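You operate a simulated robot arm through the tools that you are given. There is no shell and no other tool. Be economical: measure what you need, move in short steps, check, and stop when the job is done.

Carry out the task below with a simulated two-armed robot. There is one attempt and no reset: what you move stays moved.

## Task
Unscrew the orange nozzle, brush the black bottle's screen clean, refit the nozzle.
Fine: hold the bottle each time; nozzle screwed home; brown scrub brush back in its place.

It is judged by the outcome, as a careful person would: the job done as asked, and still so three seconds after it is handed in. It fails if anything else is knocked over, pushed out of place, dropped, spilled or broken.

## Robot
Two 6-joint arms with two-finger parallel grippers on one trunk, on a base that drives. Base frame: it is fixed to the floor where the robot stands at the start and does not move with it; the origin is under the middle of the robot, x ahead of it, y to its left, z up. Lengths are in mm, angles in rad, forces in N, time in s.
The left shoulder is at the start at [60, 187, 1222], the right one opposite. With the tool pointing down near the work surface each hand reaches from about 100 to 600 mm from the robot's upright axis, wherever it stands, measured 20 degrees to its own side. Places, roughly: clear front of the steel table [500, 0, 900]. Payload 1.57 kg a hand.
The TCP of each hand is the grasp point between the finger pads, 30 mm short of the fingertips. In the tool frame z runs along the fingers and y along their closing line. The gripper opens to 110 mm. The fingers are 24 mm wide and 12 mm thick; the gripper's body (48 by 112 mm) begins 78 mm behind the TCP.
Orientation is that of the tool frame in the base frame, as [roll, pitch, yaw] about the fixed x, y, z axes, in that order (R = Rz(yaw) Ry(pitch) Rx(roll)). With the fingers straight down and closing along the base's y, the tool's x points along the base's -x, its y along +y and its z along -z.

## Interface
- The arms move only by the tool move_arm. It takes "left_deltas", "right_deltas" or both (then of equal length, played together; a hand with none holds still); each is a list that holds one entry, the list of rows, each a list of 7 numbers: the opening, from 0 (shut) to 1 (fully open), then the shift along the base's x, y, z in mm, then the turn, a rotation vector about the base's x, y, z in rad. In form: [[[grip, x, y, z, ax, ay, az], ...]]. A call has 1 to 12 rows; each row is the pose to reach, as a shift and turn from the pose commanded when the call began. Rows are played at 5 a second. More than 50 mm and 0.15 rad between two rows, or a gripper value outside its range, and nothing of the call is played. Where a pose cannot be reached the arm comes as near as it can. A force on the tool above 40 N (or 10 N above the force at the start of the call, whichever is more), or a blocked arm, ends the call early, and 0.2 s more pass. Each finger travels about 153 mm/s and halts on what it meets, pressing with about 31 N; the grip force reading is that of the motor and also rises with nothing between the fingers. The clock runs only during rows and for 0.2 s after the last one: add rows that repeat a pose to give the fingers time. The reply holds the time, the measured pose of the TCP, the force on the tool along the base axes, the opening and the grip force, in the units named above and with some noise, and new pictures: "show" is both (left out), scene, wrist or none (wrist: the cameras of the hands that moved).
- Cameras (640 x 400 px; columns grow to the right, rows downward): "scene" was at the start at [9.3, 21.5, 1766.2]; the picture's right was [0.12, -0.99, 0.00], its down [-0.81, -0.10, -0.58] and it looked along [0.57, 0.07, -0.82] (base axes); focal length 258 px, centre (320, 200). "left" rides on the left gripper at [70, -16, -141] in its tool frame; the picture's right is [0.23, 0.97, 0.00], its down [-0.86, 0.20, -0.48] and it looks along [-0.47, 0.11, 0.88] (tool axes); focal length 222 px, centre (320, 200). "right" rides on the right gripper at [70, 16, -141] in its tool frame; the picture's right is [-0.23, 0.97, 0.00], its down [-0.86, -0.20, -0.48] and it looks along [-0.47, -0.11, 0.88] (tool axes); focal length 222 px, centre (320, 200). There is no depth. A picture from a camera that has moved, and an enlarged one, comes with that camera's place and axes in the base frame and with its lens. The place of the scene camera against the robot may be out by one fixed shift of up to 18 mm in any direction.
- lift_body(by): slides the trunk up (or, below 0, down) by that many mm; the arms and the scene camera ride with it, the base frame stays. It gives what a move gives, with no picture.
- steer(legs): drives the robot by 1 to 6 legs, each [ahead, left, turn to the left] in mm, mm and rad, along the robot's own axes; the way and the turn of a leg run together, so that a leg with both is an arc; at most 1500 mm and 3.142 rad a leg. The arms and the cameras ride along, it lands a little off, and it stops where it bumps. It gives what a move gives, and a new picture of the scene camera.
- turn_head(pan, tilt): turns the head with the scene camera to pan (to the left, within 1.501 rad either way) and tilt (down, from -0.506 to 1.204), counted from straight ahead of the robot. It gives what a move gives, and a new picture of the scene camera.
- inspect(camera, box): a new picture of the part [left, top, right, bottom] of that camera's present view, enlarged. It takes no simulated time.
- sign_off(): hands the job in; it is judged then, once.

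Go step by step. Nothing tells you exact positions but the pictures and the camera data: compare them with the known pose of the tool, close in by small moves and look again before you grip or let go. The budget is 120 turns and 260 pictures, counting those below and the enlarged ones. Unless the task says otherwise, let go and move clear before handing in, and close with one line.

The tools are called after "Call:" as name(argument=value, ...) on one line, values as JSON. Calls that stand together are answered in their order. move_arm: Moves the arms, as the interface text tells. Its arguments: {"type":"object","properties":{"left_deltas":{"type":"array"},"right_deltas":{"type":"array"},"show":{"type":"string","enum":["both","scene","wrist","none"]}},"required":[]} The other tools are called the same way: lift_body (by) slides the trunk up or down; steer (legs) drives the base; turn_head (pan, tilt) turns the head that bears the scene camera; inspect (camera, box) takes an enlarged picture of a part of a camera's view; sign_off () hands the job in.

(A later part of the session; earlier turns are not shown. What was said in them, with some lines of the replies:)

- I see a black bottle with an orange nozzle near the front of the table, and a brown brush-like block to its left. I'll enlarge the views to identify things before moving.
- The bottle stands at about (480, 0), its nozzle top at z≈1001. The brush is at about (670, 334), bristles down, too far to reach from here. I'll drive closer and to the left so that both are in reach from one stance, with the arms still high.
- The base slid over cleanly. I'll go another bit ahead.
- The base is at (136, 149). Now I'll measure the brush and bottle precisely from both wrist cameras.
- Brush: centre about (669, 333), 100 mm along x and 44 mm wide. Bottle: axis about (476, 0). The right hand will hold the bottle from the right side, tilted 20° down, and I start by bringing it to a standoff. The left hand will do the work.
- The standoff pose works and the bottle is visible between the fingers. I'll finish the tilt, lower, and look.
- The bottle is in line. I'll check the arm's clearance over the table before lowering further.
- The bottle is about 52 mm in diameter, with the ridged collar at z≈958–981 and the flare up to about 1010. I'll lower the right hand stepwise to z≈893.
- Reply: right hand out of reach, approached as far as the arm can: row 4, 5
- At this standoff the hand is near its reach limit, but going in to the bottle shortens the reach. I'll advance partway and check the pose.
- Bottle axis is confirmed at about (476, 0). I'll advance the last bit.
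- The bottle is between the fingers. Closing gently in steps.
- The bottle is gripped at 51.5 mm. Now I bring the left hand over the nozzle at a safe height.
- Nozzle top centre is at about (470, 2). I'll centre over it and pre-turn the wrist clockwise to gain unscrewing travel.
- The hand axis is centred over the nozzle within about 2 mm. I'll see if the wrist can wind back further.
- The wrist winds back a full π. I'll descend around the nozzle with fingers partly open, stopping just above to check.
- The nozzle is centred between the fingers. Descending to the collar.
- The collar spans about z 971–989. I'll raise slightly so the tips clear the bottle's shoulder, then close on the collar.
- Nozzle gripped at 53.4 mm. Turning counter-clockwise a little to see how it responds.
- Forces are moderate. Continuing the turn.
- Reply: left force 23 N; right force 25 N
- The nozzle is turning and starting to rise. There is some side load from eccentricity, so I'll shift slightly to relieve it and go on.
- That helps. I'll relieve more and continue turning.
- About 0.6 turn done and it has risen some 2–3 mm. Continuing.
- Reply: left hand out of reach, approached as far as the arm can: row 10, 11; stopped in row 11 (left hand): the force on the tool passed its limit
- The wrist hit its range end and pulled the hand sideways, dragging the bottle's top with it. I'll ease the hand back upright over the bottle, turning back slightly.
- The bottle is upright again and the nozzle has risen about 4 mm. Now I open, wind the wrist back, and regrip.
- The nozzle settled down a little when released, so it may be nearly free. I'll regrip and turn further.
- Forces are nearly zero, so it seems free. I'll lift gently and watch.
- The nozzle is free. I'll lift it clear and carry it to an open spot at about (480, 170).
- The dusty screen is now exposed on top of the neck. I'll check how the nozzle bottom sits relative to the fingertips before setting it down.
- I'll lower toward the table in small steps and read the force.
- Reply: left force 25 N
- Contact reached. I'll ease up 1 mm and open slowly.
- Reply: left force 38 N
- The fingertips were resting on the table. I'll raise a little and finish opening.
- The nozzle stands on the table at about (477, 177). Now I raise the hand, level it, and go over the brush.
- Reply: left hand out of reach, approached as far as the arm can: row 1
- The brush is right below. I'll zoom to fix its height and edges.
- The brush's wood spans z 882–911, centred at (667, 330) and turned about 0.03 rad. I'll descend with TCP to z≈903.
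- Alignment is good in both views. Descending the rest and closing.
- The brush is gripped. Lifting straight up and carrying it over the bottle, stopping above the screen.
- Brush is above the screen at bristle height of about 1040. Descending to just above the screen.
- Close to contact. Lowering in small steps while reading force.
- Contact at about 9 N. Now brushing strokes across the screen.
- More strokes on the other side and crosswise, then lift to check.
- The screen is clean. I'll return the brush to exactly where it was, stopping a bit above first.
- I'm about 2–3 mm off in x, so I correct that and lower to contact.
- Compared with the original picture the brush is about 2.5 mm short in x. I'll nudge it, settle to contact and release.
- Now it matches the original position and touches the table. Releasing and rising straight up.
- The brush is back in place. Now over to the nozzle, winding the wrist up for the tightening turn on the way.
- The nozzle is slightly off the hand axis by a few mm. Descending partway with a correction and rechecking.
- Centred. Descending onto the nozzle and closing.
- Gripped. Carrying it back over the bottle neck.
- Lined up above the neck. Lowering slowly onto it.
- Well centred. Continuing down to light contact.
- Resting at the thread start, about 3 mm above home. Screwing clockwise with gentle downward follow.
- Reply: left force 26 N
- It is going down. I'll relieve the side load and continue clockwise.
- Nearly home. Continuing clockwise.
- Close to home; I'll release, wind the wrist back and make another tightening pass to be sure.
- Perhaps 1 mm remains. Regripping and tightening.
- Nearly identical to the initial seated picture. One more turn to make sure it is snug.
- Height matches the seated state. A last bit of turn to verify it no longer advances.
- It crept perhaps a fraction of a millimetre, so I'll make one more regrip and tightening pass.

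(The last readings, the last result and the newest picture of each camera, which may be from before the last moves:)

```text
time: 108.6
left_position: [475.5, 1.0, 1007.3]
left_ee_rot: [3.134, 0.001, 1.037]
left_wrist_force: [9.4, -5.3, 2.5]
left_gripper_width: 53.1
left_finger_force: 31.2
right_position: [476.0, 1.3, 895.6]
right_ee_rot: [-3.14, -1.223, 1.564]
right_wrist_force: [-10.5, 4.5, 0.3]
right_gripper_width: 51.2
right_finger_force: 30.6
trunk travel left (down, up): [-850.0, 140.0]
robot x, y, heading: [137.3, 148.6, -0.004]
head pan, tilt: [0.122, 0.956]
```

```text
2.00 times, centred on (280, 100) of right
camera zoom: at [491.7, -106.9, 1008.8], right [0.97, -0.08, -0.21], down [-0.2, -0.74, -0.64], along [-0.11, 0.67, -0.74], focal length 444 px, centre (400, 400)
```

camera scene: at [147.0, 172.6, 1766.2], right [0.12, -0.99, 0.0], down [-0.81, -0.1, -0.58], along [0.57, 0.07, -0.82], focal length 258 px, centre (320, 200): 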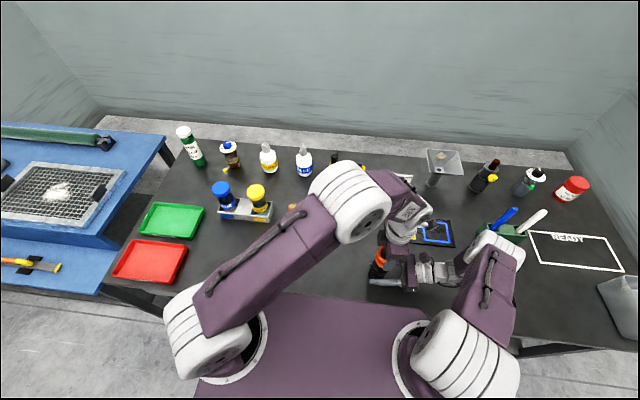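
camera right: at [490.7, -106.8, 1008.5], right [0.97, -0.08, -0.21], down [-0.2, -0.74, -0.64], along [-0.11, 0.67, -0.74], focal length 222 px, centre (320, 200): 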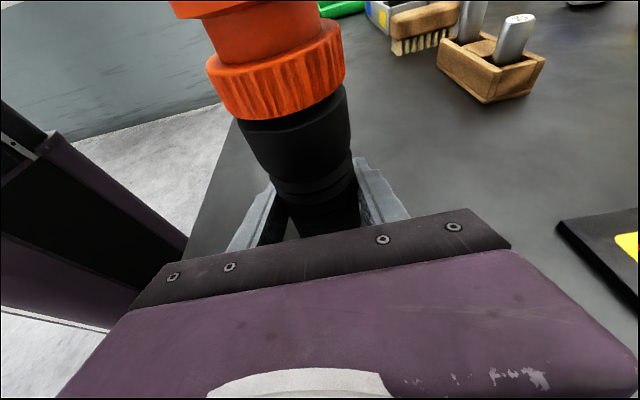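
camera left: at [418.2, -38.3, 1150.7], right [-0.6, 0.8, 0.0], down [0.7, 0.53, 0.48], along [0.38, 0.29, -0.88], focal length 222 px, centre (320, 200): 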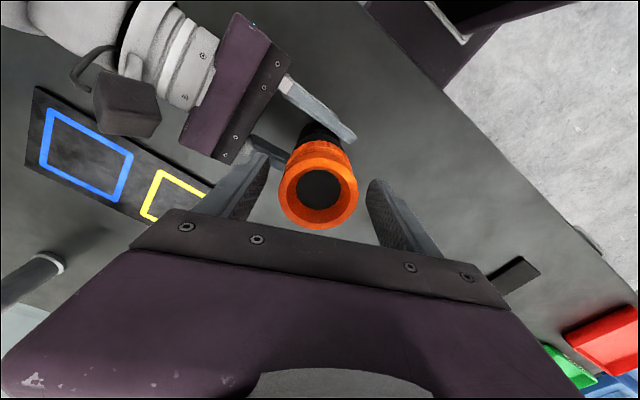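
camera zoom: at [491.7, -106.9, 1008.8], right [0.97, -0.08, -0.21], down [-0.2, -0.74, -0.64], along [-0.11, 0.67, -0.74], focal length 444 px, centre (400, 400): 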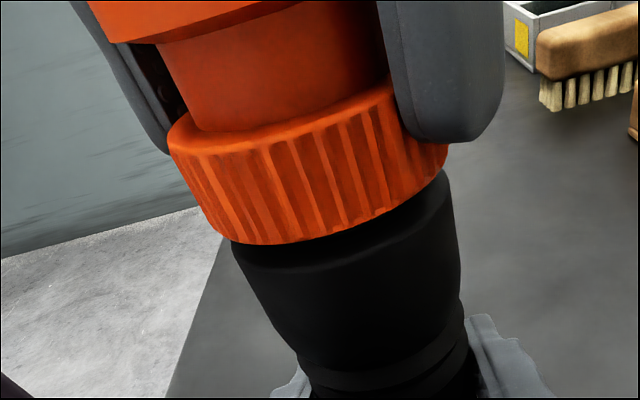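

The height is unchanged from the same wrist angle before, so the nozzle is screwed home. Releasing it and raising the left hand clear.

Call:
move_arm(left_deltas=[[[0.5, 0, 0, 0, 0, 0, 0], [0.65, 0, 0, 0, 0, 0, 0], [0.78, 0, 0, 0, 0, 0, 0], [0.78, 0, 0, 20, 0, 0, 0], [0.78, 0, 0, 60, 0, 0, 0], [0.78, 0, 0, 105, 0, 0, 0], [0.78, 0, 0, 150, 0, 0, 0], [0.78, 0, 40, 170, 0, 0, 0.1], [0.78, 0, 85, 170, 0, 0, 0.24], [0.78, 0, 130, 170, 0, 0, 0.38], [0.78, 0, 175, 170, 0, 0, 0.52], [0.78, 0, 220, 170, 0, 0, 0.66]]], show="scene")

Call:
inspect(camera="right", box=[120, 0, 440, 200])

Call:
inspect(camera="scene", box=[320, 220, 480, 320])

```text
time: 111.2
left_position: [472.2, 223.8, 1180.2]
left_ee_rot: [3.135, 0.001, 1.698]
left_wrist_force: [-0.5, 0.2, -0.6]
left_gripper_width: 85.7
left_finger_force: 0.0
right_position: [476.7, 2.5, 895.9]
right_ee_rot: [3.136, -1.218, 1.569]
right_wrist_force: [0.8, 1.6, 2.5]
right_gripper_width: 51.3
right_finger_force: 30.5
trunk travel left (down, up): [-850.0, 140.0]
robot x, y, heading: [139.5, 150.3, -0.006]
head pan, tilt: [0.122, 0.956]
camera scene: at [146.5, 174.1, 1766.1], right [0.12, -0.99, 0.0], down [-0.81, -0.1, -0.58], along [0.57, 0.07, -0.82], focal length 258 px, centre (320, 200)
```

scene: 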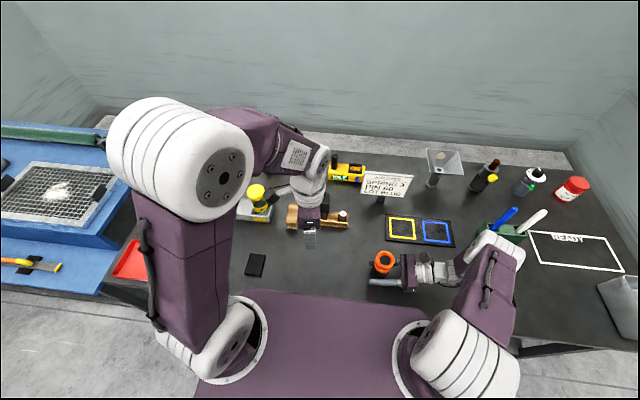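

```text
2.00 times, centred on (280, 100) of right
camera zoom: at [491.7, -106.2, 1009.1], right [0.97, -0.08, -0.21], down [-0.2, -0.74, -0.64], along [-0.1, 0.66, -0.74], focal length 444 px, centre (400, 400)
```

zoom: 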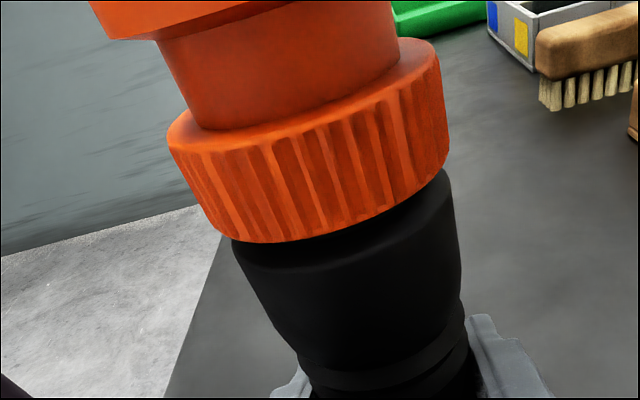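

```text
4.00 times, centred on (400, 270) of scene
camera zoom: at [146.5, 174.1, 1766.1], right [0.12, -0.99, 0.0], down [-0.81, -0.1, -0.58], along [0.57, 0.07, -0.82], focal length 1030 px, centre (0, -80)
```

zoom: 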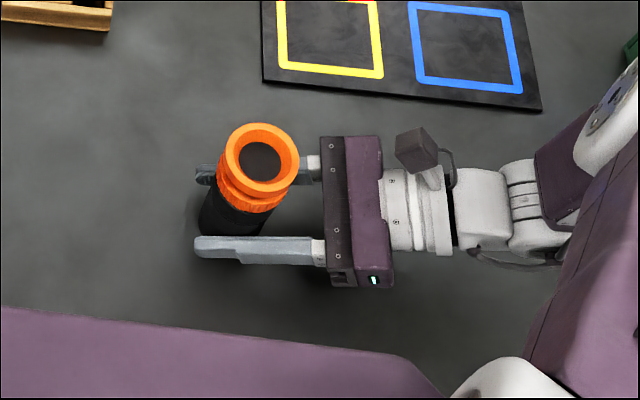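

Before letting go I'll check the seam closely.

Call:
inspect(camera="right", box=[220, 70, 360, 150])

```text
4.57 times, centred on (290, 110) of right
camera zoom: at [491.7, -106.2, 1009.1], right [0.97, -0.08, -0.21], down [-0.2, -0.74, -0.64], along [-0.1, 0.66, -0.74], focal length 1015 px, centre (457, 611)
```

zoom: 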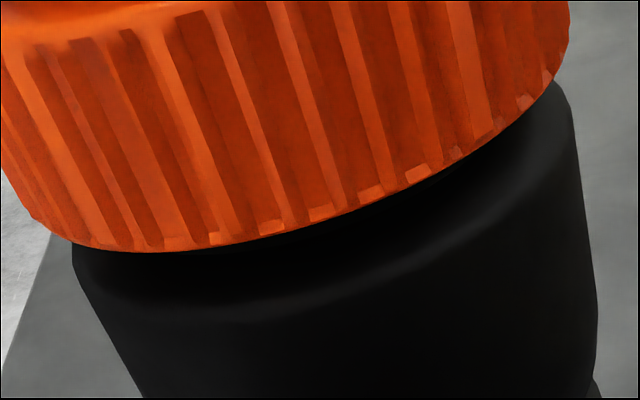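

Seated: the collar meets the shoulder all round. Now I release the bottle gently with the right hand.

Call:
move_arm(right_deltas=[[[0.47, 0, 0, 0, 0, 0, 0], [0.5, 0, 0, 0, 0, 0, 0], [0.55, 0, 0, 0, 0, 0, 0], [0.65, 0, 0, 0, 0, 0, 0], [0.8, 0, 0, 0, 0, 0, 0], [0.95, 0, 0, 0, 0, 0, 0], [0.95, 0, 0, 0, 0, 0, 0]]], show="both")

```text
time: 112.8
left_position: [474.8, 222.8, 1178.7]
left_ee_rot: [3.137, 0.001, 1.697]
left_wrist_force: [1.0, -0.5, -0.4]
left_gripper_width: 85.7
left_finger_force: 0.0
right_position: [476.1, 0.8, 894.8]
right_ee_rot: [3.139, -1.219, 1.567]
right_wrist_force: [0.1, -0.2, 0.2]
right_gripper_width: 104.5
right_finger_force: 0.1
trunk travel left (down, up): [-850.0, 140.0]
robot x, y, heading: [138.4, 152.6, -0.0]
head pan, tilt: [0.122, 0.956]
camera scene: at [147.3, 172.4, 1766.2], right [0.12, -0.99, 0.0], down [-0.81, -0.1, -0.58], along [0.57, 0.07, -0.82], focal length 258 px, centre (320, 200)
camera right: at [492.2, -107.0, 1008.8], right [0.97, -0.08, -0.21], down [-0.2, -0.74, -0.64], along [-0.1, 0.67, -0.74], focal length 222 px, centre (320, 200)
```

scene: 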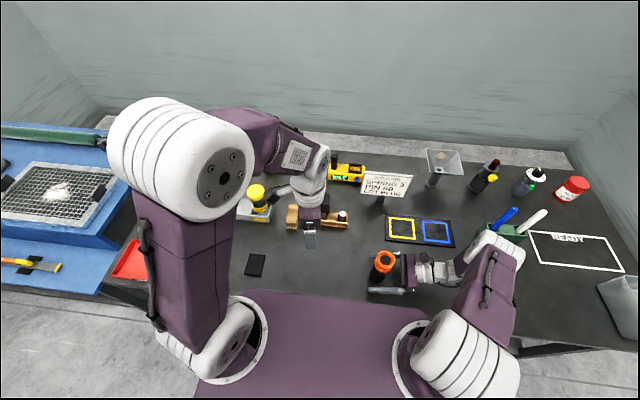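
right: 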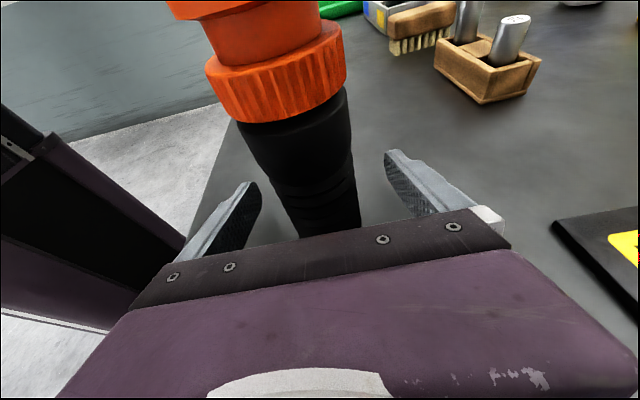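

The bottle stands upright. Backing straight off, then up.

Call:
move_arm(right_deltas=[[[0.95, 0, -20, 0, 0, 0, 0], [0.95, 0, -45, 0, 0, 0, 0], [0.95, 0, -75, 2, 0, 0, 0], [0.95, 0, -100, 10, 0, 0, 0], [0.95, 0, -125, 30, 0, 0, 0], [0.95, 0, -130, 70, 0, 0, 0], [0.95, 0, -130, 115, 0, 0, 0], [0.95, 0, -130, 160, 0, 0, 0]]], show="both")

Call:
inspect(camera="right", box=[240, 40, 440, 240])

```text
time: 114.6
left_position: [473.3, 221.7, 1179.3]
left_ee_rot: [3.136, 0.0, 1.699]
left_wrist_force: [0.2, 0.0, 0.0]
left_gripper_width: 85.9
left_finger_force: 0.1
right_position: [475.9, -128.2, 1056.2]
right_ee_rot: [3.14, -1.221, 1.566]
right_wrist_force: [-0.6, -0.7, 0.3]
right_gripper_width: 104.8
right_finger_force: 0.1
trunk travel left (down, up): [-850.0, 140.0]
robot x, y, heading: [140.3, 152.1, -0.001]
head pan, tilt: [0.122, 0.956]
camera scene: at [146.3, 173.3, 1766.1], right [0.12, -0.99, 0.0], down [-0.81, -0.1, -0.58], along [0.57, 0.07, -0.82], focal length 258 px, centre (320, 200)
camera right: at [491.7, -236.0, 1169.6], right [0.97, -0.08, -0.21], down [-0.2, -0.74, -0.64], along [-0.1, 0.66, -0.74], focal length 222 px, centre (320, 200)
```

scene: 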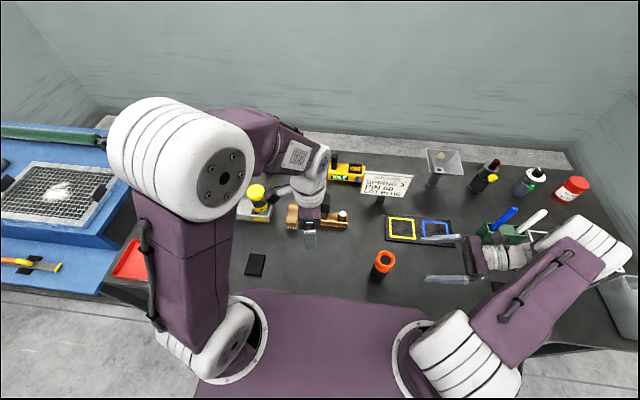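
right: 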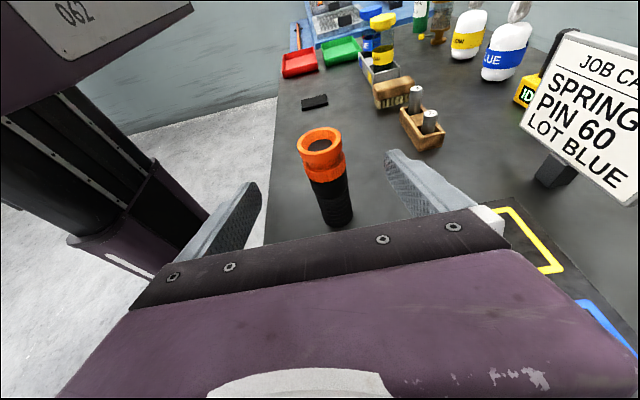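

```text
2.00 times, centred on (340, 140) of right
camera zoom: at [491.7, -236.0, 1169.6], right [0.97, -0.08, -0.21], down [-0.2, -0.74, -0.64], along [-0.1, 0.66, -0.74], focal length 444 px, centre (280, 320)
```

zoom: 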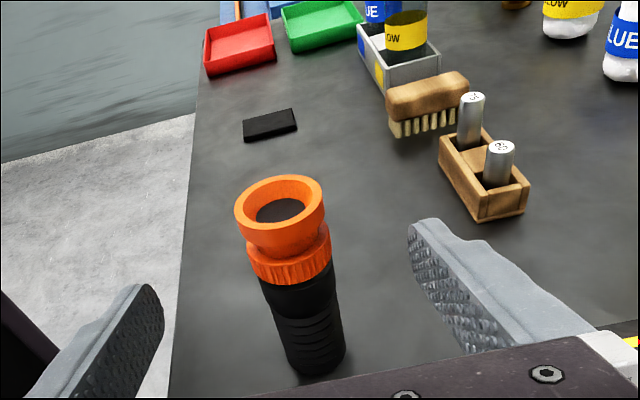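

The bottle stands upright with the nozzle seated, the screen was brushed clean, the brush is back in its place, and both hands are clear. Handing in.

Call:
sign_off()

```text
The job is handed in.
```

I unscrewed the orange nozzle, brushed the black bottle's screen clean and screwed the nozzle back home, with the right hand holding the bottle throughout. The brown brush is back in its place to within about 1 mm, nothing else was disturbed, and the job is handed in.
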